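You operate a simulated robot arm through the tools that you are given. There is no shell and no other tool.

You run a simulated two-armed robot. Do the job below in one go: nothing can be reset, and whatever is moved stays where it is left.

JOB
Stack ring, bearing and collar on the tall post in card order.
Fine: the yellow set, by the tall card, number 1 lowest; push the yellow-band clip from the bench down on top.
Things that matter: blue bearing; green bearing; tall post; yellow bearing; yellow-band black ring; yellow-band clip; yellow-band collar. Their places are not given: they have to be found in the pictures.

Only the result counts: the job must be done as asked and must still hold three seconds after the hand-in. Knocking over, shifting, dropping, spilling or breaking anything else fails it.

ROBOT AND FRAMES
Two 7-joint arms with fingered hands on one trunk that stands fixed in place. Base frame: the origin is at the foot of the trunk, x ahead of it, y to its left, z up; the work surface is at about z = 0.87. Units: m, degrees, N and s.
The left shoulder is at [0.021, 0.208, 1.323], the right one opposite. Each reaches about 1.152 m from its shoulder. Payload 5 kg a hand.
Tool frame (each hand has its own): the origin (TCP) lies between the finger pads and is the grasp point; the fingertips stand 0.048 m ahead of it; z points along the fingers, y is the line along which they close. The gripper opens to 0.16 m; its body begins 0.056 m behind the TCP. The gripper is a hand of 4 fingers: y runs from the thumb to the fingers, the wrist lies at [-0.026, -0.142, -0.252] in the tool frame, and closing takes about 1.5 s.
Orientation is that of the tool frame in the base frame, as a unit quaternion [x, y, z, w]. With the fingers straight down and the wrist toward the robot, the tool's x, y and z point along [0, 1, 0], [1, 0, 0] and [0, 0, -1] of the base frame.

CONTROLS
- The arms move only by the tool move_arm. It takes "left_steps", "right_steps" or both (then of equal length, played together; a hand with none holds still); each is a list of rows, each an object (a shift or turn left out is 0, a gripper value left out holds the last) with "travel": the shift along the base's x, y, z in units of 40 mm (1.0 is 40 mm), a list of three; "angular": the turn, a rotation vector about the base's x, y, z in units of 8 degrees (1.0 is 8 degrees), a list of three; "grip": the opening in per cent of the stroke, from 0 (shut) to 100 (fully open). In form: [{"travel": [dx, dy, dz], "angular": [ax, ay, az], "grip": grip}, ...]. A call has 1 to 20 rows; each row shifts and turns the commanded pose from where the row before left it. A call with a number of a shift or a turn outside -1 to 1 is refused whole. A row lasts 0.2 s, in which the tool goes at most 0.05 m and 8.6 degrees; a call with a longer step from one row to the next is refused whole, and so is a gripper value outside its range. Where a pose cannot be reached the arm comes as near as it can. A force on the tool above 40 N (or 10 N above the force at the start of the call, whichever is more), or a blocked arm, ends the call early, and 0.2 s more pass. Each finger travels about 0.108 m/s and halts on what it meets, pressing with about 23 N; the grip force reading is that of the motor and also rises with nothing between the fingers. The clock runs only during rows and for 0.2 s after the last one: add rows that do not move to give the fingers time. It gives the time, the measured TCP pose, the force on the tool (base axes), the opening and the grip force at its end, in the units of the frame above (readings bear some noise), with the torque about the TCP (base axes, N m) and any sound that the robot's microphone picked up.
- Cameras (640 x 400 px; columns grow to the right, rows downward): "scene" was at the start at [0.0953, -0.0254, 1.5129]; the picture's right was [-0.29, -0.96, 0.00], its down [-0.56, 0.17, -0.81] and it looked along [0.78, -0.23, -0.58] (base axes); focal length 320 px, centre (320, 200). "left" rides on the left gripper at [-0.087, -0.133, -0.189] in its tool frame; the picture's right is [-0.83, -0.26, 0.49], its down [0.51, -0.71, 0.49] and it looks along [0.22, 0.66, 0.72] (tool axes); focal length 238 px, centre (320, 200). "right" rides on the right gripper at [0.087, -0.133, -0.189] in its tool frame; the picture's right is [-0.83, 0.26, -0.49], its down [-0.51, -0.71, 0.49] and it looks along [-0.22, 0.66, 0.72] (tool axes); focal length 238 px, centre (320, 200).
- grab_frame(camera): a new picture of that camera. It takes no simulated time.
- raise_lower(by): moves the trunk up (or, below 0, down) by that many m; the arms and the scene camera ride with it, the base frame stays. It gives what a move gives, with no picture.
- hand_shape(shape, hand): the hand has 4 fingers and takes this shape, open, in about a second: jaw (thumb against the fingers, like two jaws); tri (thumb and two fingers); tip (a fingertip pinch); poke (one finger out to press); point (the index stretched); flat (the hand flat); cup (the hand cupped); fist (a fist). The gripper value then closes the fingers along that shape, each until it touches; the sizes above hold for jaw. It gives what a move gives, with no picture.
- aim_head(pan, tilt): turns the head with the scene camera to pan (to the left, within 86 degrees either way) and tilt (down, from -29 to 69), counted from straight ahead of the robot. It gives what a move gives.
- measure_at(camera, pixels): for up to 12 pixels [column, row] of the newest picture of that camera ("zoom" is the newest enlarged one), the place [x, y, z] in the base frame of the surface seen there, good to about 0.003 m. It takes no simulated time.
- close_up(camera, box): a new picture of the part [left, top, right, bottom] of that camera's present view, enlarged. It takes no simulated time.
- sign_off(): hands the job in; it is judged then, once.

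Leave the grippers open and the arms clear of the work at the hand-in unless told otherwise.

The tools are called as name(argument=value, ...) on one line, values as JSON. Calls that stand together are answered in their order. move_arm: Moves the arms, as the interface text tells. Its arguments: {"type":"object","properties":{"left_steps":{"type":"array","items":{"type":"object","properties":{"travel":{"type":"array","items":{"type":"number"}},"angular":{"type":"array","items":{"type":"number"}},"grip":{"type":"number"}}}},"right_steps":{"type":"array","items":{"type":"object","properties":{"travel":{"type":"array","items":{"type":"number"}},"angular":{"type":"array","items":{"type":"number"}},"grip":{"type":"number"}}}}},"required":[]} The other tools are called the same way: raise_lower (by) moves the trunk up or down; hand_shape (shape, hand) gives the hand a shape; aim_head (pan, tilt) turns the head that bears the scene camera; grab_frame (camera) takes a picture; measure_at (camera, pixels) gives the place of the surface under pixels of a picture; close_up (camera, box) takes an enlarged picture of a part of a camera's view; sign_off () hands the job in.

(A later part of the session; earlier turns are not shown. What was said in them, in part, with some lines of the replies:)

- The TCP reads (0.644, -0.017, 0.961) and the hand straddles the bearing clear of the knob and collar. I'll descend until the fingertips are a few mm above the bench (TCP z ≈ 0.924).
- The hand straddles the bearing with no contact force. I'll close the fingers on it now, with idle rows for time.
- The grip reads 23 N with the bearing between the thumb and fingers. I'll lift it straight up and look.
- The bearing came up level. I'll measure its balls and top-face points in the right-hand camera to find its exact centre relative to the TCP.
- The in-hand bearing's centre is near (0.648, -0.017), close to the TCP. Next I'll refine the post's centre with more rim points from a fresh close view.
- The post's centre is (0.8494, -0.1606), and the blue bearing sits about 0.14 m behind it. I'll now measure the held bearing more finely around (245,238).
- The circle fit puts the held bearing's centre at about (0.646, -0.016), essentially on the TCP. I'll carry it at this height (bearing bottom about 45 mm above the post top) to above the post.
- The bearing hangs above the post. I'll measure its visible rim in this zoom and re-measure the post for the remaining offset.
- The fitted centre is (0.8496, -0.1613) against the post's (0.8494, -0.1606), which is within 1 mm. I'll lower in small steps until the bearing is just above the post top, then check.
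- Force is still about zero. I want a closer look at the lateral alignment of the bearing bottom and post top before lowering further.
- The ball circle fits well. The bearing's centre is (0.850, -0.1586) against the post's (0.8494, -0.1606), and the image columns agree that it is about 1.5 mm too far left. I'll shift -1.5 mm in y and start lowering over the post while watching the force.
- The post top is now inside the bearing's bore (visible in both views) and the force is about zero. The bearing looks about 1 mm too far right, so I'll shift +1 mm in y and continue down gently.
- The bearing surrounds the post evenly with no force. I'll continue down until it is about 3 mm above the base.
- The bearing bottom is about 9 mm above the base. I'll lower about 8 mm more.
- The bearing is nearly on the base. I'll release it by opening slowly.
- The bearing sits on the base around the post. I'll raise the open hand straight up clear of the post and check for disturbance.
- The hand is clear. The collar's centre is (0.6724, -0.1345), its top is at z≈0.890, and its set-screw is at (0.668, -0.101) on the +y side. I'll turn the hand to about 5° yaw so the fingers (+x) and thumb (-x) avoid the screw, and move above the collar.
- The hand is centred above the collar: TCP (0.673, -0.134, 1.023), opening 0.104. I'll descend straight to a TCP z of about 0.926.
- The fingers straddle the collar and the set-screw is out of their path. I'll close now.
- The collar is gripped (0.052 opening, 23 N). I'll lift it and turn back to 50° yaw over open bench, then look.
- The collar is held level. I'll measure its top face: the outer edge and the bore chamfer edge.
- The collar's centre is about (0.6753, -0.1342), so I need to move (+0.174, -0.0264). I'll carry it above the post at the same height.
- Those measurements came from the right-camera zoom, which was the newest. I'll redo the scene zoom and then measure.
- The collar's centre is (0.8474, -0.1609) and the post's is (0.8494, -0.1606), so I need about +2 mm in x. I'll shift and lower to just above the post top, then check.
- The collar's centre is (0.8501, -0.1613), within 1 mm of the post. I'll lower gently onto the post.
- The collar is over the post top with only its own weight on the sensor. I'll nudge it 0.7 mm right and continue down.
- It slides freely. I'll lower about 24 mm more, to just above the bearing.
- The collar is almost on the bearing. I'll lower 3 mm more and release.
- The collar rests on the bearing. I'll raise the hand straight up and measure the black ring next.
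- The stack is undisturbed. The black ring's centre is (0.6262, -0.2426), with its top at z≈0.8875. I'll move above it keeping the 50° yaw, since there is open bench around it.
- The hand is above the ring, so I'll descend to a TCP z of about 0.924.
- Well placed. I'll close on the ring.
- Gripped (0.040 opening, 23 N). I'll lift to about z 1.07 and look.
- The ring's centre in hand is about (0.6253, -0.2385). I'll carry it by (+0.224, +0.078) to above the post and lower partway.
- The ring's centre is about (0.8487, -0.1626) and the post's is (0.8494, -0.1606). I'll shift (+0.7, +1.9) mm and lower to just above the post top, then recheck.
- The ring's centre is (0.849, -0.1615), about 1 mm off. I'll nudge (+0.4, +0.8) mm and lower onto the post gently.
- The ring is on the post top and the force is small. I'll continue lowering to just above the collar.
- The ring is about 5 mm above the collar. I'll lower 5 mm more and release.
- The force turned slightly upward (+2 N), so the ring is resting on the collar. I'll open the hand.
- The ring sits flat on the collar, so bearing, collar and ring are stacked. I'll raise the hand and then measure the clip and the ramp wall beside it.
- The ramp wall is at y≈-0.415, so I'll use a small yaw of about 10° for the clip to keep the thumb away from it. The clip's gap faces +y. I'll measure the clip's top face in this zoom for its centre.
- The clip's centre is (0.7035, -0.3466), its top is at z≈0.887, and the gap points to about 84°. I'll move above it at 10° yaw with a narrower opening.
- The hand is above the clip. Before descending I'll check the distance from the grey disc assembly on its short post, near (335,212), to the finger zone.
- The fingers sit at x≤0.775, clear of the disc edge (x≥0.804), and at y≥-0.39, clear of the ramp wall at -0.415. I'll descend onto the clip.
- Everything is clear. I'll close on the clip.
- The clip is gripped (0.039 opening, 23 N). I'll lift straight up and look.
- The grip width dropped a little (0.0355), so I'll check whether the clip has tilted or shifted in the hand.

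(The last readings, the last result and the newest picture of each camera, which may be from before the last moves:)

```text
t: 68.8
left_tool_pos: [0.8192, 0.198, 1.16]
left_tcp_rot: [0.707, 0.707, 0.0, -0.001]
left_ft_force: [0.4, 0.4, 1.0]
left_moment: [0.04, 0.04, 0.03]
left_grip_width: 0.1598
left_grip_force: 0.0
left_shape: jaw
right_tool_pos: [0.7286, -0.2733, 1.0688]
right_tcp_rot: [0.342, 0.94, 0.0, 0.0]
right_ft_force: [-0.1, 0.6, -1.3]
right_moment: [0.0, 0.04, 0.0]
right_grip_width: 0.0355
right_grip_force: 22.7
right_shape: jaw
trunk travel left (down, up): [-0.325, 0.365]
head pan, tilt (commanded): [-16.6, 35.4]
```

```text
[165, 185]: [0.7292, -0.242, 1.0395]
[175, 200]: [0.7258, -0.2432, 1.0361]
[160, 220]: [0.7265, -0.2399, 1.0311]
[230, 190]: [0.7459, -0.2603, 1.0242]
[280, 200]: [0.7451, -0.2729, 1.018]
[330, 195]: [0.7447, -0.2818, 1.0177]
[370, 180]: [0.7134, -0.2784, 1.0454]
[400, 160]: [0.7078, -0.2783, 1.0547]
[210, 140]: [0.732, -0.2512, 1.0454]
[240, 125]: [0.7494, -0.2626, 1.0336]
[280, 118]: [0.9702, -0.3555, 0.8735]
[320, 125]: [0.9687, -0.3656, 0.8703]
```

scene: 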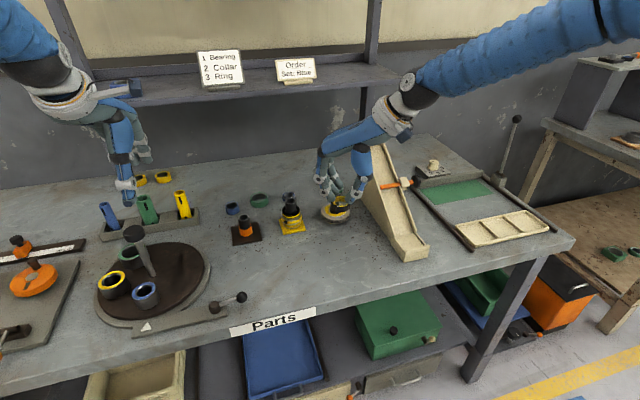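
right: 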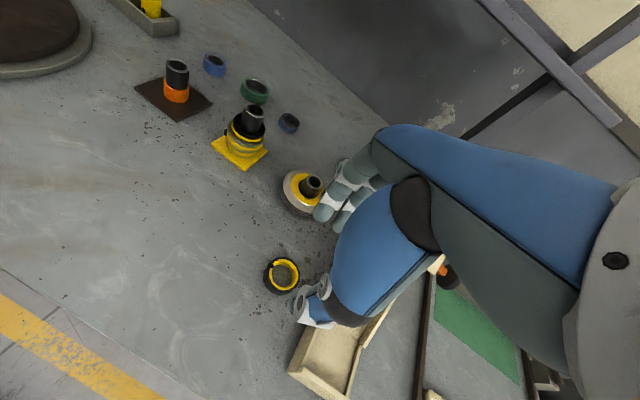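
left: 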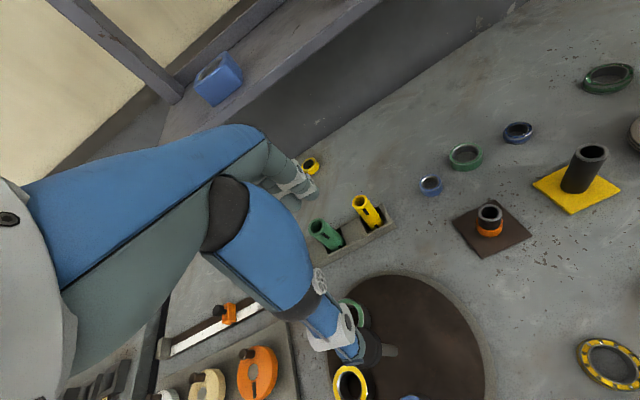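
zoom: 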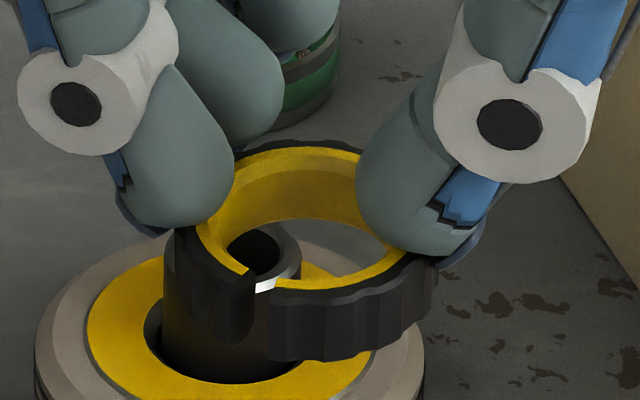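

The clip has slid sideways somewhat in the grip, toward the camera. I'll wait briefly without moving to see whether the grip is stable.

move_arm(right_steps=[{}, {}])

close_up(camera="right", box=[250, 200, 378, 280])

grab_frame(camera="scene")

close_up(camera="scene", box=[318, 185, 366, 215])

```text
t: 69.4
left_tool_pos: [0.8204, 0.1978, 1.1602]
left_tcp_rot: [0.707, 0.707, 0.0, 0.0]
left_ft_force: [0.2, -0.4, 0.2]
left_moment: [-0.01, 0.02, -0.03]
left_grip_width: 0.159
left_grip_force: 0.0
left_shape: jaw
right_tool_pos: [0.7288, -0.2733, 1.0696]
right_tcp_rot: [0.342, 0.94, -0.001, 0.0]
right_ft_force: [-0.7, -0.7, 0.0]
right_moment: [0.0, -0.02, 0.04]
right_grip_width: 0.0357
right_grip_force: 23.2
right_shape: jaw
trunk travel left (down, up): [-0.325, 0.365]
head pan, tilt (commanded): [-16.6, 35.4]
```

```text
5.00 times, centred on (314, 240) of right
```

zoom: 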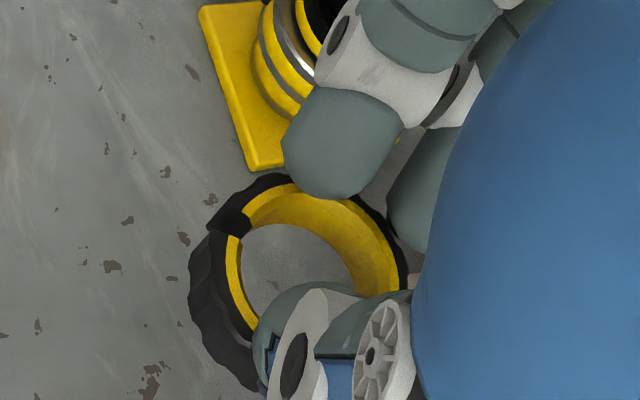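

```text
taken
```

scene: 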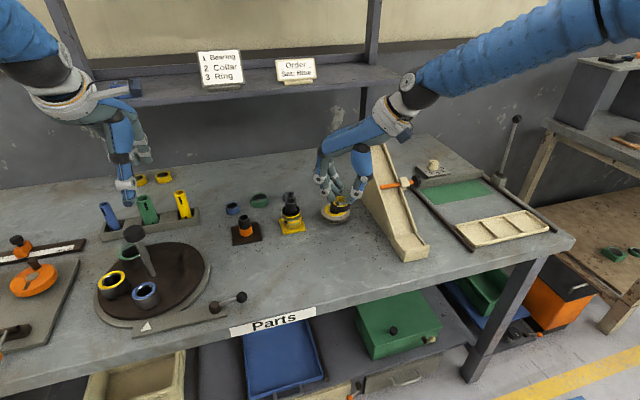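

```text
13.33 times, centred on (342, 200) of scene
```

zoom: 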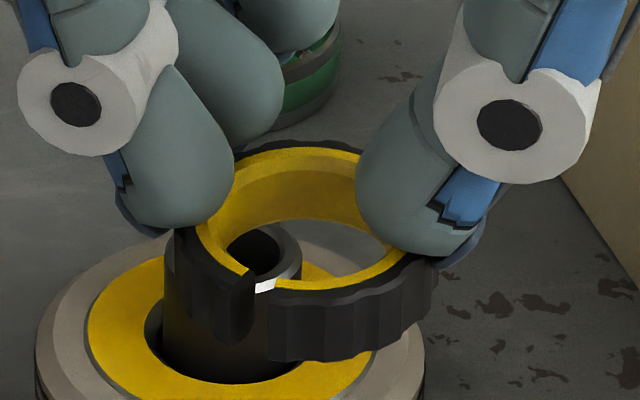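

The grip seems stable. I'll measure the clip's yellow top face to get its tilt and centre.

measure_at(camera="zoom", pixels=[[203, 237], [217, 255], [235, 268], [285, 284], [320, 282], [355, 275], [385, 262], [400, 252], [245, 163], [275, 154], [310, 151], [345, 157]])

measure_at(camera="zoom", pixels=[[180, 250], [195, 290], [225, 320], [240, 335], [275, 340], [310, 345], [350, 340], [390, 320], [425, 290], [280, 146], [320, 144], [250, 150]])

```text
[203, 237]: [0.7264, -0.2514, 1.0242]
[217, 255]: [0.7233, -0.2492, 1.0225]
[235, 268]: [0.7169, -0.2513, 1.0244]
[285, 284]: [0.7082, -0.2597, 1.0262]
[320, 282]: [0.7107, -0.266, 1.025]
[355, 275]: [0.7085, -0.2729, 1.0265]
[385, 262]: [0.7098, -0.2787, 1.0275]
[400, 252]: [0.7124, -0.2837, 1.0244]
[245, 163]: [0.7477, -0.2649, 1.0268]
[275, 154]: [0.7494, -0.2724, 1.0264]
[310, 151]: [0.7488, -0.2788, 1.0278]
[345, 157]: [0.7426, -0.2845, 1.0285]
```

```text
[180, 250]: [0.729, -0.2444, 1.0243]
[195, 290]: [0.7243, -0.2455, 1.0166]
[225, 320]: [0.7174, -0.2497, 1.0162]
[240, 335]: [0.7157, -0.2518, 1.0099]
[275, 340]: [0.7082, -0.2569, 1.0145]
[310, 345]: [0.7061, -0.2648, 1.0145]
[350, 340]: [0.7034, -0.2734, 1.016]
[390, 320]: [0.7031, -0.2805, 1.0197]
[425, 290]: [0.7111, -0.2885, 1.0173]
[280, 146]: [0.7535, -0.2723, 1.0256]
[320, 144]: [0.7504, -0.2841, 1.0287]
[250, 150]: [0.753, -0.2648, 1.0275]
```

The clip is nearly level and centred at (0.7285, -0.2695), but it slid about 4 mm down in the fingers, so only the tips hold it. That is too weak for pushing. I'll set it down on the open bench near (0.67, -0.20) and grip it again lower.

move_arm(right_steps=[{"travel": [-0.3, 0.36, 0]}, {"travel": [-0.5, 0.6, 0]}, {"travel": [-0.4, 0.48, 0]}, {"travel": [-0.26, 0.3, 0]}, {"travel": [0, 0, -0.6]}, {"travel": [0, 0, -0.8]}, {"travel": [0, 0, -0.8]}, {"travel": [0, 0, -0.7]}, {"travel": [0, 0, -0.3]}, {}, {}])

grab_frame(camera="scene")

close_up(camera="scene", box=[280, 225, 360, 275])

```text
t: 71.8
left_tool_pos: [0.8186, 0.1986, 1.1596]
left_tcp_rot: [0.707, 0.707, 0.0, 0.0]
left_ft_force: [-0.8, 0.1, 0.1]
left_moment: [-0.02, 0.03, 0.04]
left_grip_width: 0.1594
left_grip_force: 0.0
left_shape: jaw
right_tool_pos: [0.6703, -0.2029, 0.9423]
right_tcp_rot: [0.343, 0.939, 0.0, 0.0]
right_ft_force: [-0.7, -0.4, 0.1]
right_moment: [0.0, -0.02, -0.01]
right_grip_width: 0.0355
right_grip_force: 22.8
right_shape: jaw
trunk travel left (down, up): [-0.325, 0.365]
head pan, tilt (commanded): [-16.6, 35.4]
```

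```text
taken
```

scene: 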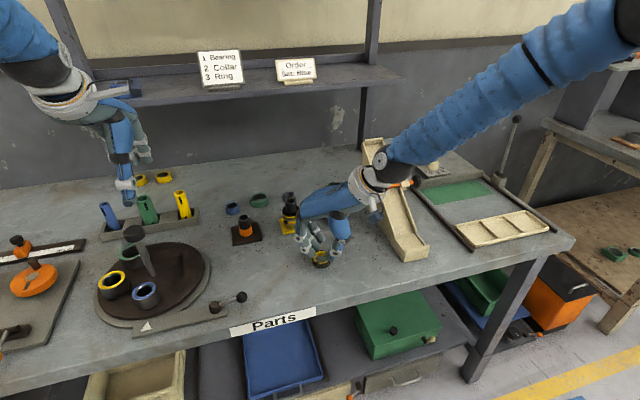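

```text
8.00 times, centred on (320, 250) of scene
```

zoom: 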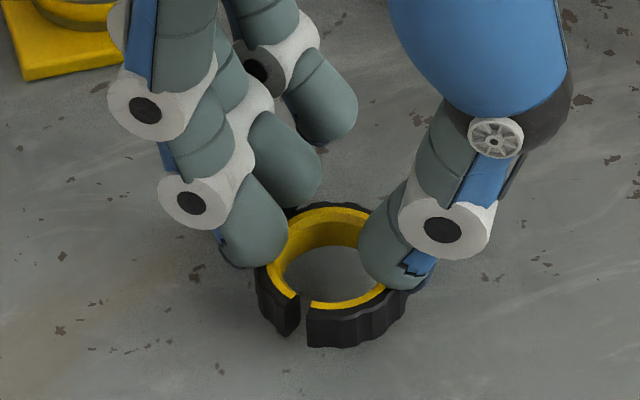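

No contact yet. I'll lower about 8 mm more to touch the bench.

move_arm(right_steps=[{"travel": [0, 0, -0.1]}, {"travel": [0, 0, -0.08]}, {}, {}])

close_up(camera="scene", box=[280, 225, 360, 275])

```text
t: 72.8
left_tool_pos: [0.8182, 0.1987, 1.1605]
left_tcp_rot: [0.707, 0.707, 0.0, 0.0]
left_ft_force: [0.1, -0.7, -0.6]
left_moment: [-0.02, -0.01, -0.01]
left_grip_width: 0.1595
left_grip_force: 0.1
left_shape: jaw
right_tool_pos: [0.6701, -0.2039, 0.9352]
right_tcp_rot: [0.342, 0.94, 0.0, 0.0]
right_ft_force: [-0.4, 0.0, 0.5]
right_moment: [0.01, 0.0, 0.02]
right_grip_width: 0.0356
right_grip_force: 23.0
right_shape: jaw
trunk travel left (down, up): [-0.325, 0.365]
head pan, tilt (commanded): [-16.6, 35.4]
```

```text
8.00 times, centred on (320, 250) of scene
```

zoom: 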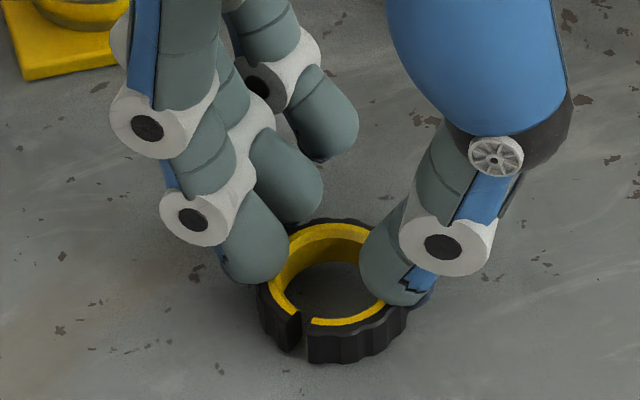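

It is almost on the bench. I'll lower 3 mm more and release.

move_arm(right_steps=[{"travel": [0, 0, -0.07]}, {}, {"grip": 28}, {"grip": 36}, {"grip": 46}, {"grip": 56}, {}, {}, {}])

grab_frame(camera="scene")

close_up(camera="scene", box=[280, 225, 360, 275])

measure_at(camera="zoom", pixels=[[275, 270], [330, 230], [375, 255], [385, 285], [350, 315], [315, 320], [290, 305]])

```text
t: 74.8
left_tool_pos: [0.8179, 0.1977, 1.1588]
left_tcp_rot: [0.707, 0.707, -0.001, 0.0]
left_ft_force: [0.3, -0.6, 0.3]
left_moment: [-0.01, 0.0, 0.0]
left_grip_width: 0.1598
left_grip_force: 0.1
left_shape: jaw
right_tool_pos: [0.6707, -0.2028, 0.9321]
right_tcp_rot: [0.341, 0.94, 0.0, 0.0]
right_ft_force: [-0.1, 0.2, -0.6]
right_moment: [0.04, 0.01, -0.02]
right_grip_width: 0.0891
right_grip_force: 0.1
right_shape: jaw
trunk travel left (down, up): [-0.325, 0.365]
head pan, tilt (commanded): [-16.6, 35.4]
```

```text
taken
```

scene: 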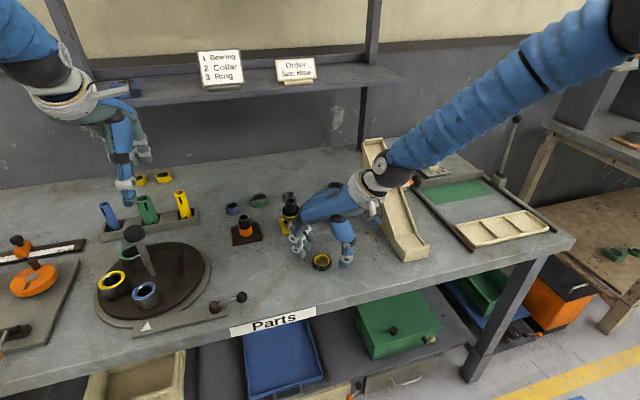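

```text
8.00 times, centred on (320, 250) of scene
```

zoom: 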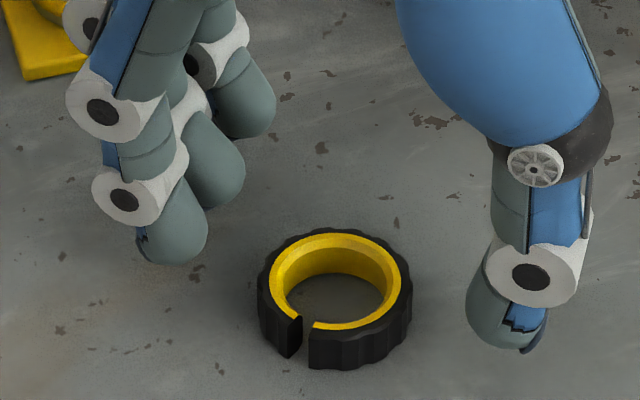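

```text
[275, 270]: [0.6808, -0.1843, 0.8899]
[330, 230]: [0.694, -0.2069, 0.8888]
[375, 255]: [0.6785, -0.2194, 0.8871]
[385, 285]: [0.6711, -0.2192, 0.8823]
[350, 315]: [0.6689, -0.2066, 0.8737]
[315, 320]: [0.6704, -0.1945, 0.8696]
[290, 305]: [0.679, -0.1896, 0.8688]
```

The clip is free and flat on the bench. I'll measure its yellow rim for the centre.

measure_at(camera="zoom", pixels=[[276, 282], [284, 262], [305, 246], [335, 239], [368, 245], [392, 265], [398, 287], [388, 308], [365, 321], [340, 326], [318, 325], [288, 309]])

```text
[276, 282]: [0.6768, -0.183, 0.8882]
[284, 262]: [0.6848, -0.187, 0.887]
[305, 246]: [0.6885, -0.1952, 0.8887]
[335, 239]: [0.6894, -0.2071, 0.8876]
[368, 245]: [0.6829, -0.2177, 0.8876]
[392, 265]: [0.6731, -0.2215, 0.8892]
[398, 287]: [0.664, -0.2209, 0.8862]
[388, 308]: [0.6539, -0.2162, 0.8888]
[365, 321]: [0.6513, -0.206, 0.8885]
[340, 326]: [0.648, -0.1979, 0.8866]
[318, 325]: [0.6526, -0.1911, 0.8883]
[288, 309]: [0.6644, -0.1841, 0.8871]
```

The clip's centre (0.670, -0.202) is right at the TCP (0.6705, -0.203). I'll lower to a TCP z of about 0.920 so the fingertips reach nearly to the bench, then close again.

move_arm(right_steps=[{"travel": [0, 0.02, -0.15]}, {"travel": [0, 0, -0.13]}, {}, {}])

close_up(camera="scene", box=[270, 220, 366, 280])

```text
t: 75.8
left_tool_pos: [0.8185, 0.1963, 1.16]
left_tcp_rot: [0.708, 0.706, 0.0, 0.0]
left_ft_force: [0.0, -0.3, 0.6]
left_moment: [0.02, 0.0, 0.0]
left_grip_width: 0.1596
left_grip_force: 0.0
left_shape: jaw
right_tool_pos: [0.6704, -0.2025, 0.9211]
right_tcp_rot: [0.342, 0.94, 0.0, 0.0]
right_ft_force: [-0.3, -0.1, -0.4]
right_moment: [0.02, -0.01, -0.03]
right_grip_width: 0.0891
right_grip_force: 0.0
right_shape: jaw
trunk travel left (down, up): [-0.325, 0.365]
head pan, tilt (commanded): [-16.6, 35.4]
```

```text
6.67 times, centred on (318, 250) of scene
```

zoom: 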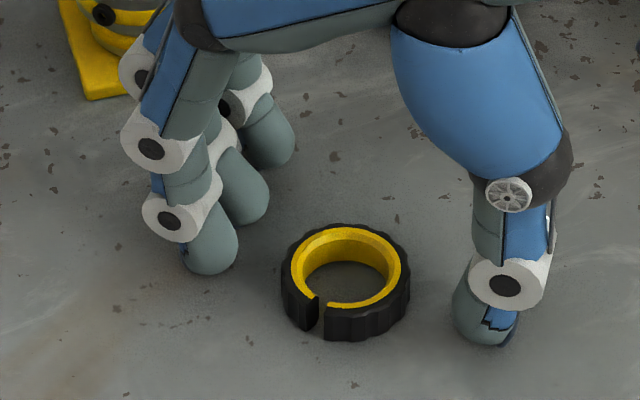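

I'll close gradually and watch the vertical force, in case the fingertips swing down onto the bench.

move_arm(right_steps=[{"grip": 42}, {"grip": 32}, {}, {}])

close_up(camera="scene", box=[270, 220, 366, 280])

```text
t: 76.8
left_tool_pos: [0.8189, 0.198, 1.1601]
left_tcp_rot: [0.707, 0.708, -0.001, 0.0]
left_ft_force: [-0.6, -0.2, -0.9]
left_moment: [-0.02, 0.0, 0.01]
left_grip_width: 0.1596
left_grip_force: 0.2
left_shape: jaw
right_tool_pos: [0.671, -0.2027, 0.9207]
right_tcp_rot: [0.342, 0.94, 0.001, 0.0]
right_ft_force: [-0.4, 0.3, 0.2]
right_moment: [0.02, 0.03, 0.01]
right_grip_width: 0.0517
right_grip_force: 0.1
right_shape: jaw
trunk travel left (down, up): [-0.325, 0.365]
head pan, tilt (commanded): [-16.6, 35.4]
```

```text
6.67 times, centred on (318, 250) of scene
```

zoom: 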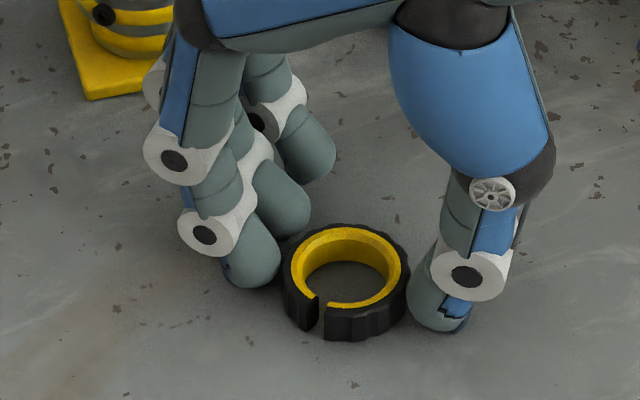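

No contact force yet and the fingers are just beside the clip. I'll finish closing.

move_arm(right_steps=[{"grip": 25}, {"grip": 10}, {}, {}, {}, {}])

close_up(camera="scene", box=[280, 225, 360, 275])

close_up(camera="right", box=[220, 200, 380, 300])

```text
t: 78.2
left_tool_pos: [0.819, 0.1984, 1.1596]
left_tcp_rot: [0.707, 0.707, 0.0, 0.0]
left_ft_force: [-0.4, -1.5, 0.1]
left_moment: [0.0, 0.01, -0.01]
left_grip_width: 0.1596
left_grip_force: 0.1
left_shape: jaw
right_tool_pos: [0.6693, -0.2027, 0.9204]
right_tcp_rot: [0.341, 0.94, 0.0, 0.0]
right_ft_force: [0.0, -0.2, 0.1]
right_moment: [0.0, 0.0, 0.03]
right_grip_width: 0.0418
right_grip_force: 22.6
right_shape: jaw
trunk travel left (down, up): [-0.325, 0.365]
head pan, tilt (commanded): [-16.6, 35.4]
```

```text
8.00 times, centred on (320, 250) of scene
```

zoom: 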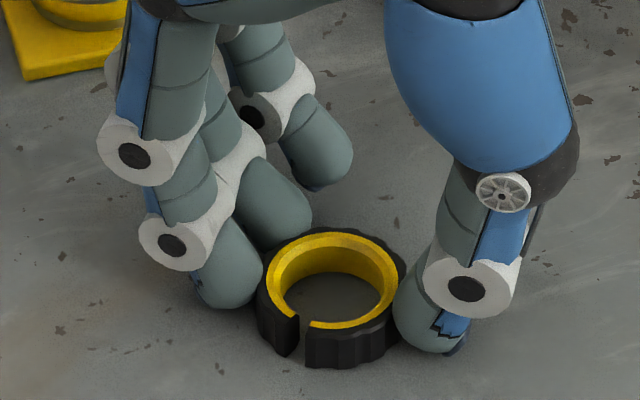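

```text
4.00 times, centred on (300, 250) of right
```

zoom: 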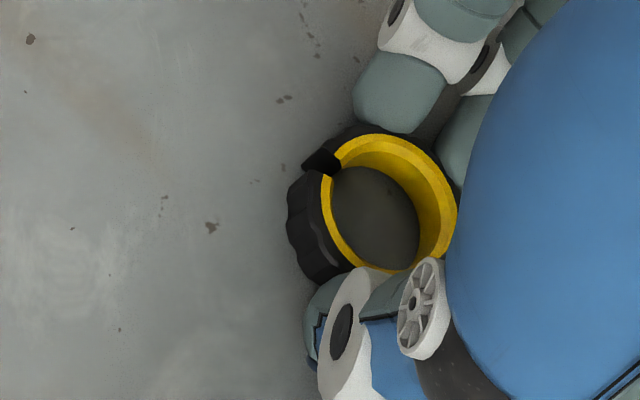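

The grip now reads 0.0418, with the fingertips down along the clip's sides, which is much better. I'll lift and check for slip.

move_arm(right_steps=[{"travel": [0, 0, 0.15]}, {"travel": [0, 0, 0.3]}, {"travel": [0, 0, 0.6]}, {"travel": [0, 0, 0.9]}, {"travel": [0, 0, 0.9]}, {"travel": [0, 0, 0.85]}, {}, {}])

grab_frame(camera="scene")

close_up(camera="scene", box=[288, 203, 352, 243])

```text
t: 80.0
left_tool_pos: [0.82, 0.1978, 1.1603]
left_tcp_rot: [0.707, 0.707, 0.0, 0.0]
left_ft_force: [-0.3, 0.3, 0.0]
left_moment: [-0.02, -0.06, -0.04]
left_grip_width: 0.1597
left_grip_force: 0.1
left_shape: jaw
right_tool_pos: [0.6712, -0.2017, 1.0704]
right_tcp_rot: [0.342, 0.94, 0.0, 0.0]
right_ft_force: [-0.2, 0.3, 0.0]
right_moment: [-0.07, -0.05, -0.01]
right_grip_width: 0.042
right_grip_force: 22.5
right_shape: jaw
trunk travel left (down, up): [-0.325, 0.365]
head pan, tilt (commanded): [-16.6, 35.4]
```

```text
taken
```

scene: 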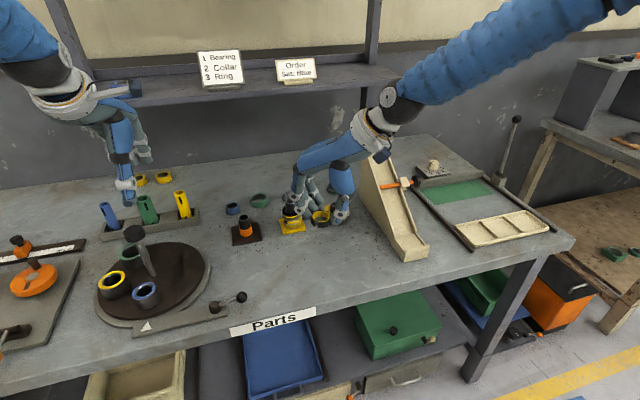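

```text
10.00 times, centred on (320, 223) of scene
```

zoom: 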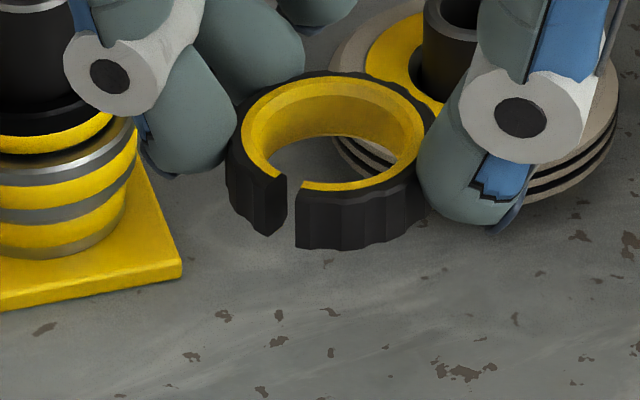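

No slip this time, with the width still 0.042. I'll measure the clip's rim in hand.

measure_at(camera="zoom", pixels=[[247, 135], [257, 110], [285, 89], [330, 79], [375, 86], [408, 108], [418, 135], [407, 160], [378, 179], [340, 187], [312, 186], [265, 167]])

measure_at(camera="zoom", pixels=[[232, 150], [232, 190], [250, 215], [275, 225], [305, 225], [345, 230], [385, 220], [415, 195], [268, 195], [355, 210]])

```text
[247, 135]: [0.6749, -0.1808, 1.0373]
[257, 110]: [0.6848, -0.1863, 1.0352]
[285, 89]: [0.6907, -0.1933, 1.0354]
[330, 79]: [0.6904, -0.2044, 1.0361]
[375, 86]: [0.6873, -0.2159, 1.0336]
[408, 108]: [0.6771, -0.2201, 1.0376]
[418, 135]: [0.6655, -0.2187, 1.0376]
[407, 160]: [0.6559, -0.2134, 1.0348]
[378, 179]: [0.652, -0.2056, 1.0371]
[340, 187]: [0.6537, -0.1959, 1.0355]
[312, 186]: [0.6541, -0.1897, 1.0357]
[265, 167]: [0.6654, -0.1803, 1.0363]
```

```text
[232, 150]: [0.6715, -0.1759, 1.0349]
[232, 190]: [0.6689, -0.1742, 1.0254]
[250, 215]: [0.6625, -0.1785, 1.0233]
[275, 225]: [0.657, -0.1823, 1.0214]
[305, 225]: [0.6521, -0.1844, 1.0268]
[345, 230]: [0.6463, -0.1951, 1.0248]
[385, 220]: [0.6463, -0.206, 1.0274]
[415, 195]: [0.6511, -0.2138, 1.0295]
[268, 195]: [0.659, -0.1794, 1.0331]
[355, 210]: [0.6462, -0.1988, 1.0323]
```

The clip is level with its centre at (0.6718, -0.2005). I'll carry it by (+0.1776, +0.040) to above the post, lower partway, and recheck.

move_arm(right_steps=[{"travel": [0.35, 0.08, 0]}, {"travel": [0.7, 0.16, 0]}, {"travel": [0.85, 0.19, 0]}, {"travel": [0.85, 0.19, 0]}, {"travel": [0.8, 0.18, 0]}, {"travel": [0.55, 0.12, 0]}, {"travel": [0.34, 0.08, 0]}, {}, {}, {"travel": [0, 0, -0.4]}, {"travel": [0, 0, -0.45]}, {}, {}])

grab_frame(camera="scene")

close_up(camera="right", box=[230, 220, 390, 320])

close_up(camera="scene", box=[267, 174, 315, 204])

```text
t: 82.8
left_tool_pos: [0.8194, 0.1971, 1.1596]
left_tcp_rot: [0.707, 0.707, -0.001, 0.0]
left_ft_force: [0.3, -0.3, 0.7]
left_moment: [-0.02, -0.03, 0.01]
left_grip_width: 0.1599
left_grip_force: 0.0
left_shape: jaw
right_tool_pos: [0.8477, -0.1623, 1.0355]
right_tcp_rot: [0.343, 0.939, 0.0, 0.0]
right_ft_force: [0.9, 0.5, 0.1]
right_moment: [0.05, 0.01, -0.01]
right_grip_width: 0.042
right_grip_force: 22.7
right_shape: jaw
trunk travel left (down, up): [-0.325, 0.365]
head pan, tilt (commanded): [-16.6, 35.4]
```

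```text
taken
```

scene: 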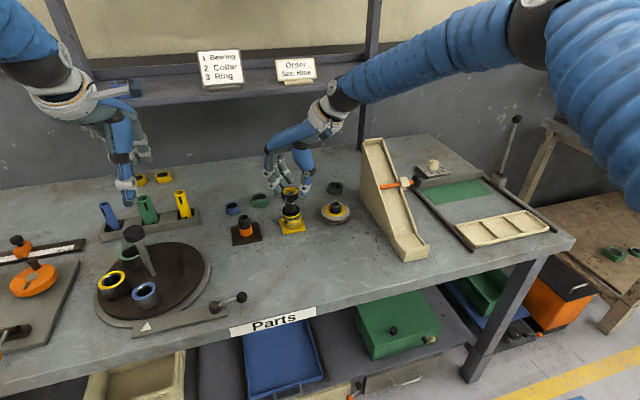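

```text
4.00 times, centred on (310, 270) of right
```

zoom: 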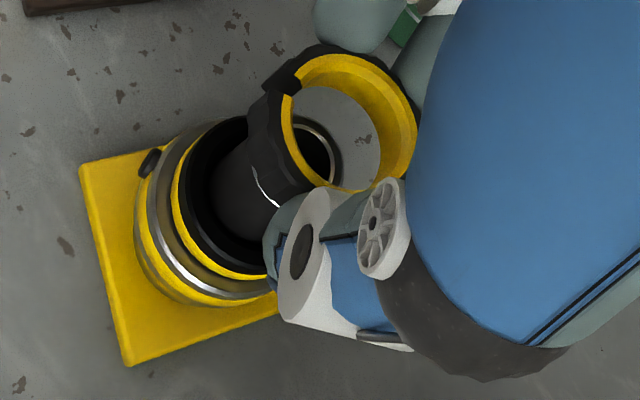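

```text
13.33 times, centred on (291, 189) of scene
```

zoom: 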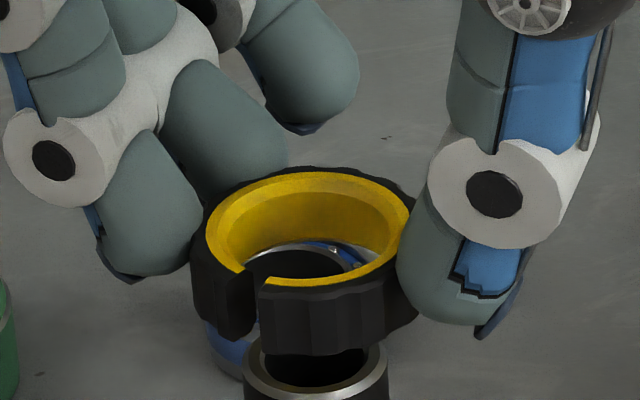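

measure_at(camera="zoom", pixels=[[210, 232], [222, 207], [255, 185], [310, 175], [360, 181], [396, 202], [404, 250], [385, 268], [355, 279], [315, 284], [275, 281], [224, 260]])

measure_at(camera="zoom", pixels=[[196, 270], [205, 310], [230, 330], [270, 340], [310, 348], [350, 345], [385, 330], [410, 310], [250, 375], [316, 393], [380, 375]])

```text
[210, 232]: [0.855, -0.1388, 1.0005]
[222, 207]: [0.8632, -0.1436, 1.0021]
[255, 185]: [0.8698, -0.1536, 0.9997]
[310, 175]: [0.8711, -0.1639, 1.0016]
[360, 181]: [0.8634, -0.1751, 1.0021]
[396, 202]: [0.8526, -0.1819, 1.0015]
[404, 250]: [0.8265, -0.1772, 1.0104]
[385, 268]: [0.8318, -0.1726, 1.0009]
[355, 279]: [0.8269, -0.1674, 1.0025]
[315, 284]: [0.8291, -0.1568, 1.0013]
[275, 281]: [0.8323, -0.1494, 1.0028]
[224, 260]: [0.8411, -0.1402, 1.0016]
```

```text
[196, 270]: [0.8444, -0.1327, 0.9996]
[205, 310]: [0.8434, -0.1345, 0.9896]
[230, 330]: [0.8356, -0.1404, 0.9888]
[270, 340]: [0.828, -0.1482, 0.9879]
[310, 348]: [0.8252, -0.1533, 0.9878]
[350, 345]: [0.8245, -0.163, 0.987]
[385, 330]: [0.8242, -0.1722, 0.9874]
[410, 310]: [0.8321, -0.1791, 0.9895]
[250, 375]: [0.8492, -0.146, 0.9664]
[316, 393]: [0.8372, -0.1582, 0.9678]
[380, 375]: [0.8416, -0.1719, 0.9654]
```

The clip's centre is (0.8495, -0.1603), right over the post (0.8494, -0.1606). I'll lower in small steps onto the post top, watching the force.

move_arm(right_steps=[{"travel": [0, 0, -0.2]}, {"travel": [0, 0, -0.15]}, {"travel": [0, 0, -0.1]}, {"travel": [0, 0, -0.1]}, {}, {}])

close_up(camera="right", box=[230, 220, 390, 320])

close_up(camera="scene", box=[267, 180, 315, 210])

```text
t: 84.2
left_tool_pos: [0.8196, 0.1991, 1.1587]
left_tcp_rot: [0.708, 0.707, -0.001, 0.0]
left_ft_force: [0.1, -0.1, -0.1]
left_moment: [0.0, 0.04, -0.02]
left_grip_width: 0.1597
left_grip_force: 0.0
left_shape: jaw
right_tool_pos: [0.848, -0.1623, 1.0131]
right_tcp_rot: [0.342, 0.94, 0.0, 0.0]
right_ft_force: [-1.3, 0.7, -0.3]
right_moment: [0.03, 0.02, 0.01]
right_grip_width: 0.0418
right_grip_force: 23.0
right_shape: jaw
trunk travel left (down, up): [-0.325, 0.365]
head pan, tilt (commanded): [-16.6, 35.4]
```

```text
4.00 times, centred on (310, 270) of right
```

zoom: 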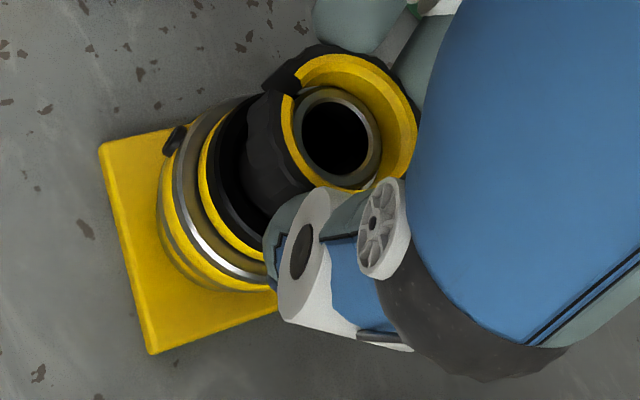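

```text
13.33 times, centred on (291, 195) of scene
```

zoom: 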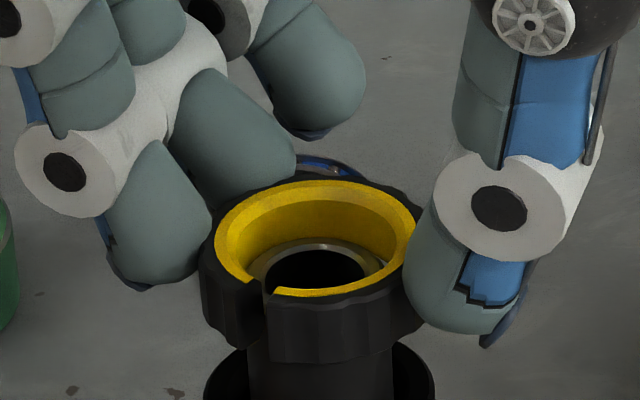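

The clip is over the post top with no force. I'll continue down in small steps toward the ring top.

move_arm(right_steps=[{"travel": [0, 0, -0.1]}, {"travel": [0, 0, -0.1]}, {"travel": [0, 0, -0.1]}, {"travel": [0, 0, -0.1]}, {}, {}])

close_up(camera="right", box=[230, 220, 390, 320])

close_up(camera="scene", box=[267, 185, 315, 215])

```text
t: 85.6
left_tool_pos: [0.8192, 0.1984, 1.1591]
left_tcp_rot: [0.707, 0.708, 0.0, 0.0]
left_ft_force: [0.3, 0.6, 0.3]
left_moment: [0.0, -0.01, 0.01]
left_grip_width: 0.1594
left_grip_force: 0.0
left_shape: jaw
right_tool_pos: [0.8472, -0.1626, 0.9957]
right_tcp_rot: [0.342, 0.94, -0.001, -0.001]
right_ft_force: [-0.1, 1.0, 0.5]
right_moment: [0.03, -0.03, -0.01]
right_grip_width: 0.042
right_grip_force: 23.4
right_shape: jaw
trunk travel left (down, up): [-0.325, 0.365]
head pan, tilt (commanded): [-16.6, 35.4]
```

```text
4.00 times, centred on (310, 270) of right
```

zoom: 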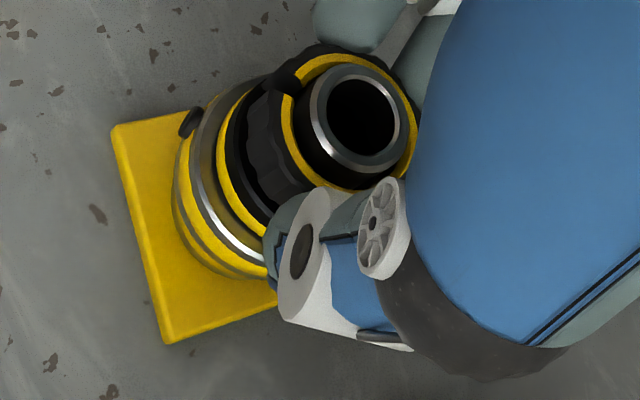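

```text
13.33 times, centred on (291, 200) of scene
```

zoom: 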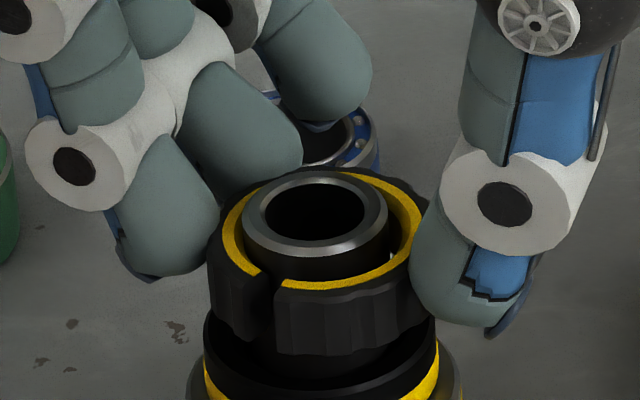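

The clip is sliding freely. I'll continue the last ~9 mm down to the ring.

move_arm(right_steps=[{"travel": [0, 0, -0.08]}, {"travel": [0, 0, -0.08]}, {"travel": [0, 0, -0.05]}, {}, {}])

close_up(camera="scene", box=[267, 188, 315, 218])

```text
t: 86.8
left_tool_pos: [0.8188, 0.1981, 1.1595]
left_tcp_rot: [0.707, 0.707, 0.0, 0.0]
left_ft_force: [-0.3, 0.7, -0.8]
left_moment: [0.0, -0.02, 0.0]
left_grip_width: 0.1597
left_grip_force: 0.1
left_shape: jaw
right_tool_pos: [0.848, -0.1631, 0.9867]
right_tcp_rot: [0.342, 0.94, 0.0, 0.0]
right_ft_force: [3.8, 0.4, 2.0]
right_moment: [0.03, -0.12, -0.04]
right_grip_width: 0.0418
right_grip_force: 23.1
right_shape: jaw
trunk travel left (down, up): [-0.325, 0.365]
head pan, tilt (commanded): [-16.6, 35.4]
```

```text
13.33 times, centred on (291, 203) of scene
```

zoom: 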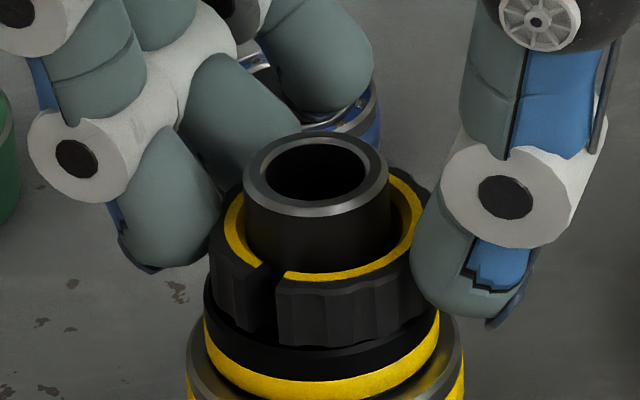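

There is light contact (x +3.8 N, z +2 N). I'll relieve x slightly by +0.8 mm and press down a little more to seat the clip on the ring.

move_arm(right_steps=[{"travel": [0.02, 0, 0]}, {"travel": [0, 0, -0.05]}, {"travel": [0, 0, -0.05]}, {}, {}])

close_up(camera="scene", box=[267, 188, 315, 218])

```text
t: 88.0
left_tool_pos: [0.819, 0.199, 1.1592]
left_tcp_rot: [0.707, 0.707, 0.0, 0.0]
left_ft_force: [0.0, -0.6, 0.8]
left_moment: [-0.03, 0.01, -0.01]
left_grip_width: 0.1598
left_grip_force: 0.1
left_shape: jaw
right_tool_pos: [0.8486, -0.1629, 0.9849]
right_tcp_rot: [0.342, 0.94, -0.001, 0.0]
right_ft_force: [-0.3, -0.4, 5.7]
right_moment: [0.06, -0.03, 0.0]
right_grip_width: 0.042
right_grip_force: 23.1
right_shape: jaw
trunk travel left (down, up): [-0.325, 0.365]
head pan, tilt (commanded): [-16.6, 35.4]
```

```text
13.33 times, centred on (291, 203) of scene
```

zoom: 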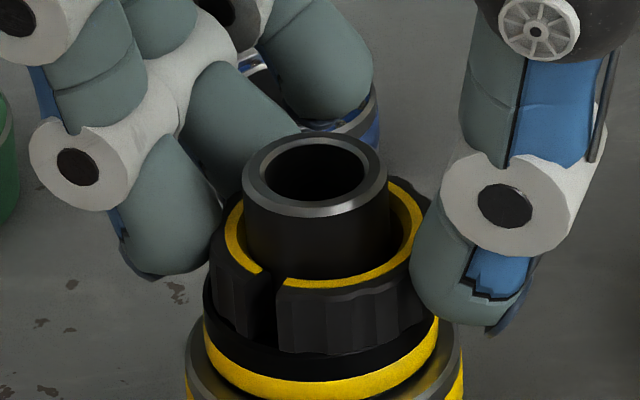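

The x force is gone and z is +5.7 N, so the clip is now bearing on something. I'll press further to see whether it moves or is fully seated.

move_arm(right_steps=[{"travel": [0, 0, -0.05]}, {"travel": [0, 0, -0.05]}, {}, {}])

close_up(camera="scene", box=[267, 188, 315, 218])

```text
t: 89.0
left_tool_pos: [0.8174, 0.199, 1.1616]
left_tcp_rot: [0.706, 0.708, 0.0, 0.0]
left_ft_force: [-0.3, 0.3, 0.2]
left_moment: [0.03, 0.02, 0.03]
left_grip_width: 0.1594
left_grip_force: 0.0
left_shape: jaw
right_tool_pos: [0.8476, -0.162, 0.984]
right_tcp_rot: [0.343, 0.939, 0.002, 0.002]
right_ft_force: [-2.3, -1.9, 24.2]
right_moment: [-0.04, 0.09, 0.02]
right_grip_width: 0.0429
right_grip_force: 23.2
right_shape: jaw
trunk travel left (down, up): [-0.325, 0.365]
head pan, tilt (commanded): [-16.6, 35.4]
```

```text
13.33 times, centred on (291, 203) of scene
```

zoom: 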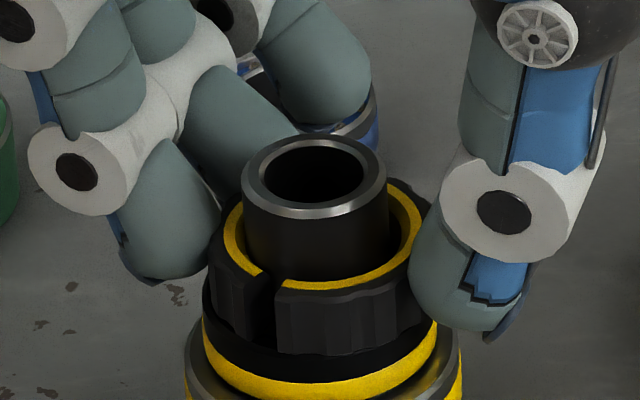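

The force rose to 24 N with almost no further motion, which suggests it is seated. I'll measure the clip's top height and levelness before releasing.

grab_frame(camera="scene")

close_up(camera="scene", box=[267, 188, 315, 218])

measure_at(camera="zoom", pixels=[[231, 232], [235, 250], [252, 268], [295, 284], [340, 280], [380, 265], [410, 230], [405, 205], [316, 210], [330, 320], [330, 368], [330, 385]])

```text
taken
```

scene: 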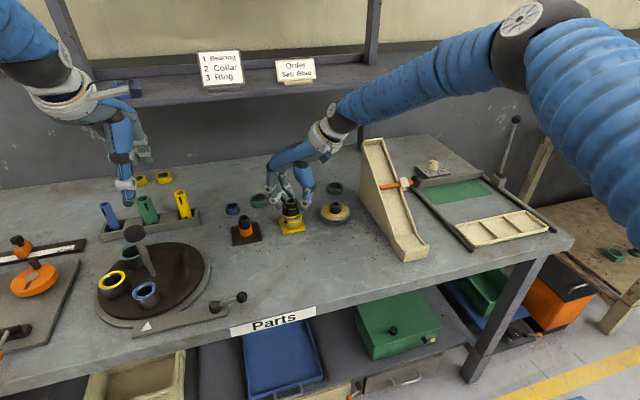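

```text
13.33 times, centred on (291, 203) of scene
```

zoom: 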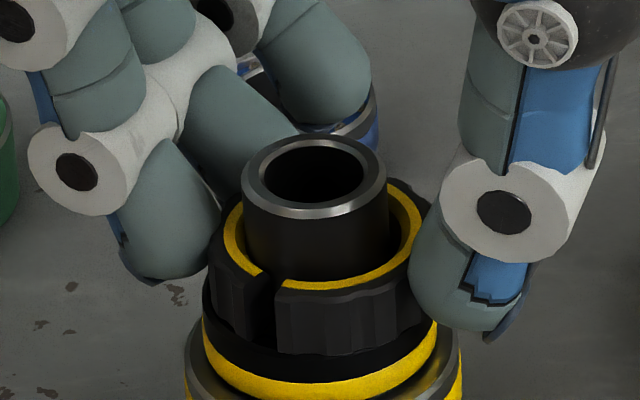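

```text
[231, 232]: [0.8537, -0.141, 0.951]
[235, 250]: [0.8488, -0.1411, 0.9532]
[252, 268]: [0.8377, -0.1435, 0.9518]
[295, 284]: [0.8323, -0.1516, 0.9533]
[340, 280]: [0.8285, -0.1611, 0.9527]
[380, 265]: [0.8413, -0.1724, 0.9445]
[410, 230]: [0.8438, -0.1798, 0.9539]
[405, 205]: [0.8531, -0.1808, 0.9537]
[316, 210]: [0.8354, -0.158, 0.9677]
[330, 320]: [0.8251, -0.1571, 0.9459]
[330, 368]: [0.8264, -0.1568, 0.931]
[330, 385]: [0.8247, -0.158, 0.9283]
```

The clip's top is level at z≈0.9525, so its bottom is at about 0.935, resting on the ring. I'll press once more, to about 35 N, to make sure it is fully pushed home.

move_arm(right_steps=[{"travel": [0, 0, -0.03]}, {"travel": [0, 0, -0.03]}, {}, {}])

close_up(camera="scene", box=[267, 188, 315, 218])

```text
t: 90.0
left_tool_pos: [0.818, 0.1985, 1.1627]
left_tcp_rot: [0.707, 0.707, 0.001, 0.001]
left_ft_force: [-0.3, -0.6, 0.2]
left_moment: [-0.01, -0.02, -0.04]
left_grip_width: 0.1595
left_grip_force: 0.1
left_shape: jaw
right_tool_pos: [0.8483, -0.1625, 0.9835]
right_tcp_rot: [0.342, 0.94, 0.002, 0.002]
right_ft_force: [1.8, -3.2, 36.4]
right_moment: [-0.05, -0.1, -0.04]
right_grip_width: 0.0444
right_grip_force: 22.8
right_shape: jaw
trunk travel left (down, up): [-0.325, 0.365]
head pan, tilt (commanded): [-16.6, 35.4]
```

```text
13.33 times, centred on (291, 203) of scene
```

zoom: 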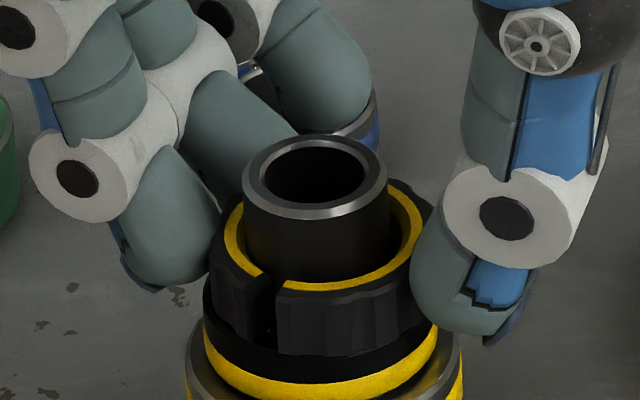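

It holds 36 N with no further motion, so it is fully home. I'll relieve the pressure, then open the fingers slowly.

move_arm(right_steps=[{"travel": [0, 0, 0.08]}, {"travel": [0, 0, 0.08]}, {"travel": [0, 0, 0.03]}, {}, {}])

close_up(camera="scene", box=[267, 188, 315, 218])

```text
t: 91.2
left_tool_pos: [0.8194, 0.1983, 1.16]
left_tcp_rot: [0.707, 0.707, -0.001, 0.001]
left_ft_force: [-0.6, -0.9, 1.2]
left_moment: [-0.01, -0.01, 0.0]
left_grip_width: 0.1593
left_grip_force: 0.1
left_shape: jaw
right_tool_pos: [0.8469, -0.1632, 0.9838]
right_tcp_rot: [0.341, 0.94, -0.002, -0.003]
right_ft_force: [3.4, 1.0, 4.1]
right_moment: [0.05, -0.19, -0.01]
right_grip_width: 0.043
right_grip_force: 22.8
right_shape: jaw
trunk travel left (down, up): [-0.325, 0.365]
head pan, tilt (commanded): [-16.6, 35.4]
```

```text
13.33 times, centred on (291, 203) of scene
```

zoom: 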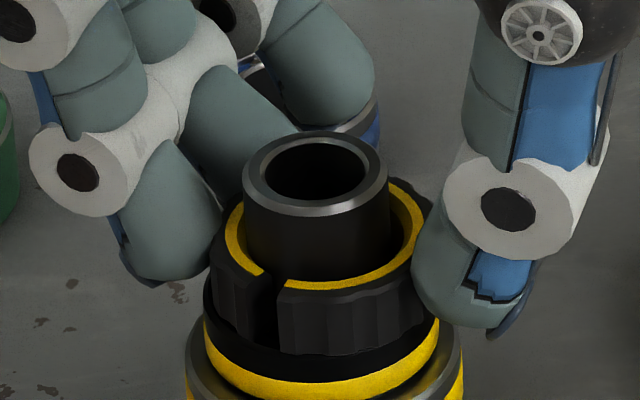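

Force is down to a few newtons. I'll open the fingers step by step.

move_arm(right_steps=[{"grip": 30}, {"grip": 36}, {"grip": 44}, {"grip": 54}, {"grip": 62}, {}, {}, {}])

close_up(camera="scene", box=[259, 188, 323, 228])

```text
t: 93.0
left_tool_pos: [0.82, 0.1987, 1.159]
left_tcp_rot: [0.707, 0.708, 0.0, 0.0]
left_ft_force: [0.1, -0.2, -0.4]
left_moment: [0.03, 0.02, 0.02]
left_grip_width: 0.1599
left_grip_force: 0.0
left_shape: jaw
right_tool_pos: [0.849, -0.1629, 0.9867]
right_tcp_rot: [0.342, 0.94, 0.0, 0.0]
right_ft_force: [0.3, -0.2, 0.4]
right_moment: [0.03, -0.01, 0.01]
right_grip_width: 0.0987
right_grip_force: 0.2
right_shape: jaw
trunk travel left (down, up): [-0.325, 0.365]
head pan, tilt (commanded): [-16.6, 35.4]
```

```text
10.00 times, centred on (291, 208) of scene
```

zoom: 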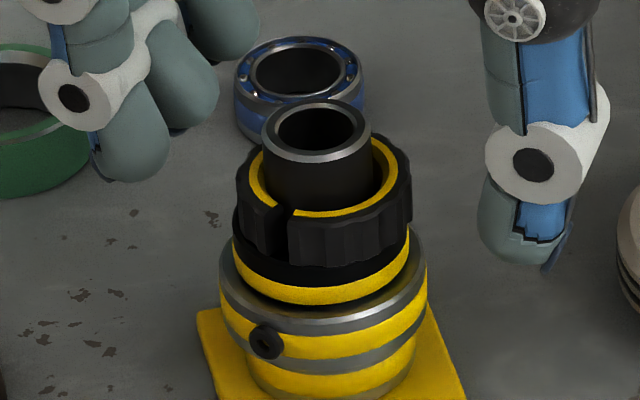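

The clip rests on the ring with the full stack standing. I'll raise the hand straight up, then back away toward its start place with the gripper open.

move_arm(right_steps=[{"travel": [0, 0, 0.3]}, {"travel": [0, 0, 0.7]}, {"travel": [0, 0, 0.9]}, {"travel": [0, 0, 0.9]}, {"travel": [0, 0, 0.9]}, {"travel": [0, 0, 0.9]}, {"travel": [-0.7, -0.55, 0.2], "grip": 100}, {"travel": [-0.8, -0.65, 0.2]}, {"travel": [-0.8, -0.65, 0.1]}, {"travel": [-0.8, -0.65, 0.1]}, {"travel": [-0.8, -0.65, 0]}, {"travel": [-0.8, -0.65, 0]}, {"travel": [-0.8, -0.65, 0]}, {"travel": [-0.6, -0.5, 0]}, {}, {}])

grab_frame(camera="scene")

close_up(camera="scene", box=[251, 187, 331, 237])

measure_at(camera="zoom", pixels=[[318, 165], [270, 145], [375, 150], [318, 150], [325, 190], [325, 225], [325, 255], [325, 275], [318, 88], [228, 270], [394, 245], [434, 350]])

```text
t: 96.4
left_tool_pos: [0.8185, 0.1987, 1.1598]
left_tcp_rot: [0.707, 0.707, 0.0, 0.0]
left_ft_force: [-1.1, 0.3, 0.4]
left_moment: [0.02, 0.0, -0.01]
left_grip_width: 0.1595
left_grip_force: 0.1
left_shape: jaw
right_tool_pos: [0.6055, -0.3596, 1.1928]
right_tcp_rot: [0.343, 0.939, 0.0, -0.001]
right_ft_force: [0.4, -0.4, 0.4]
right_moment: [0.05, -0.01, -0.03]
right_grip_width: 0.1598
right_grip_force: 0.0
right_shape: jaw
trunk travel left (down, up): [-0.325, 0.365]
head pan, tilt (commanded): [-16.6, 35.4]
```

```text
taken
```

scene: 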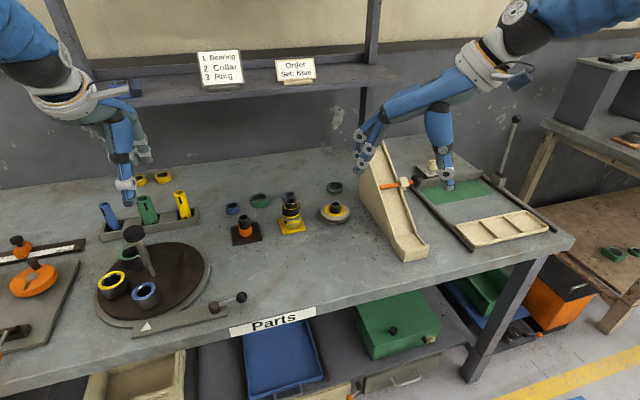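

```text
8.00 times, centred on (291, 212) of scene
```

zoom: 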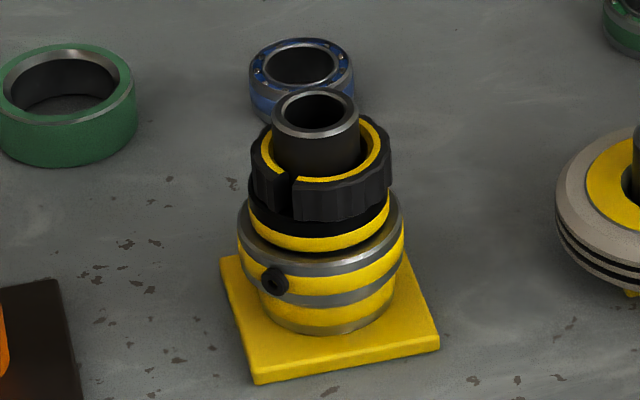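

```text
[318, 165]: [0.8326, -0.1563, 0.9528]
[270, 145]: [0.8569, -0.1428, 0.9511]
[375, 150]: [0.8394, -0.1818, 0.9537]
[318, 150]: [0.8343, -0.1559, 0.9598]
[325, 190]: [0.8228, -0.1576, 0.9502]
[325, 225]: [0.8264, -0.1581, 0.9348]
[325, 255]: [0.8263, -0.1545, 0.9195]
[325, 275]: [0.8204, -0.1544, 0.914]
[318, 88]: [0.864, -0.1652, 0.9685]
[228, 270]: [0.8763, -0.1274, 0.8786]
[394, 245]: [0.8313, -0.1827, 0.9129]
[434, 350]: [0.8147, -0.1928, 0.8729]
```

The final view shows the tall post carrying, from the bottom, the yellow bearing, the yellow-band collar, the yellow-band black ring and the yellow-band clip (top level at z≈0.9525). The post base has not moved, nothing else is disturbed, and both hands are open and clear. I'm handing the job in.

sign_off()

```text
The job is handed in.
```

The yellow set is stacked on the tall post in card order: bearing at the bottom, then collar, then black ring. The yellow-band clip is pushed down on top.

- **Card choice:** I went by the tall card (1 Bearing, 2 Collar, 3 Ring). The other card, "Order Set: Blue", was not used, since you asked for the yellow set.
- **Clip:** my first grip on it slipped a few millimetres, so I set it down on open bench and gripped it again lower. I then pressed it onto the ring with up to about 36 N, and it moved no further. The microphone picked up no click, so I judged it fully down from its height, which matches it resting on the ring.
- **Last check before hand-in:** the stack stood level, the post's yellow base had not moved, and I saw nothing else disturbed. Both hands were open and clear.

The hand-in was accepted, but no pass or fail result came back.
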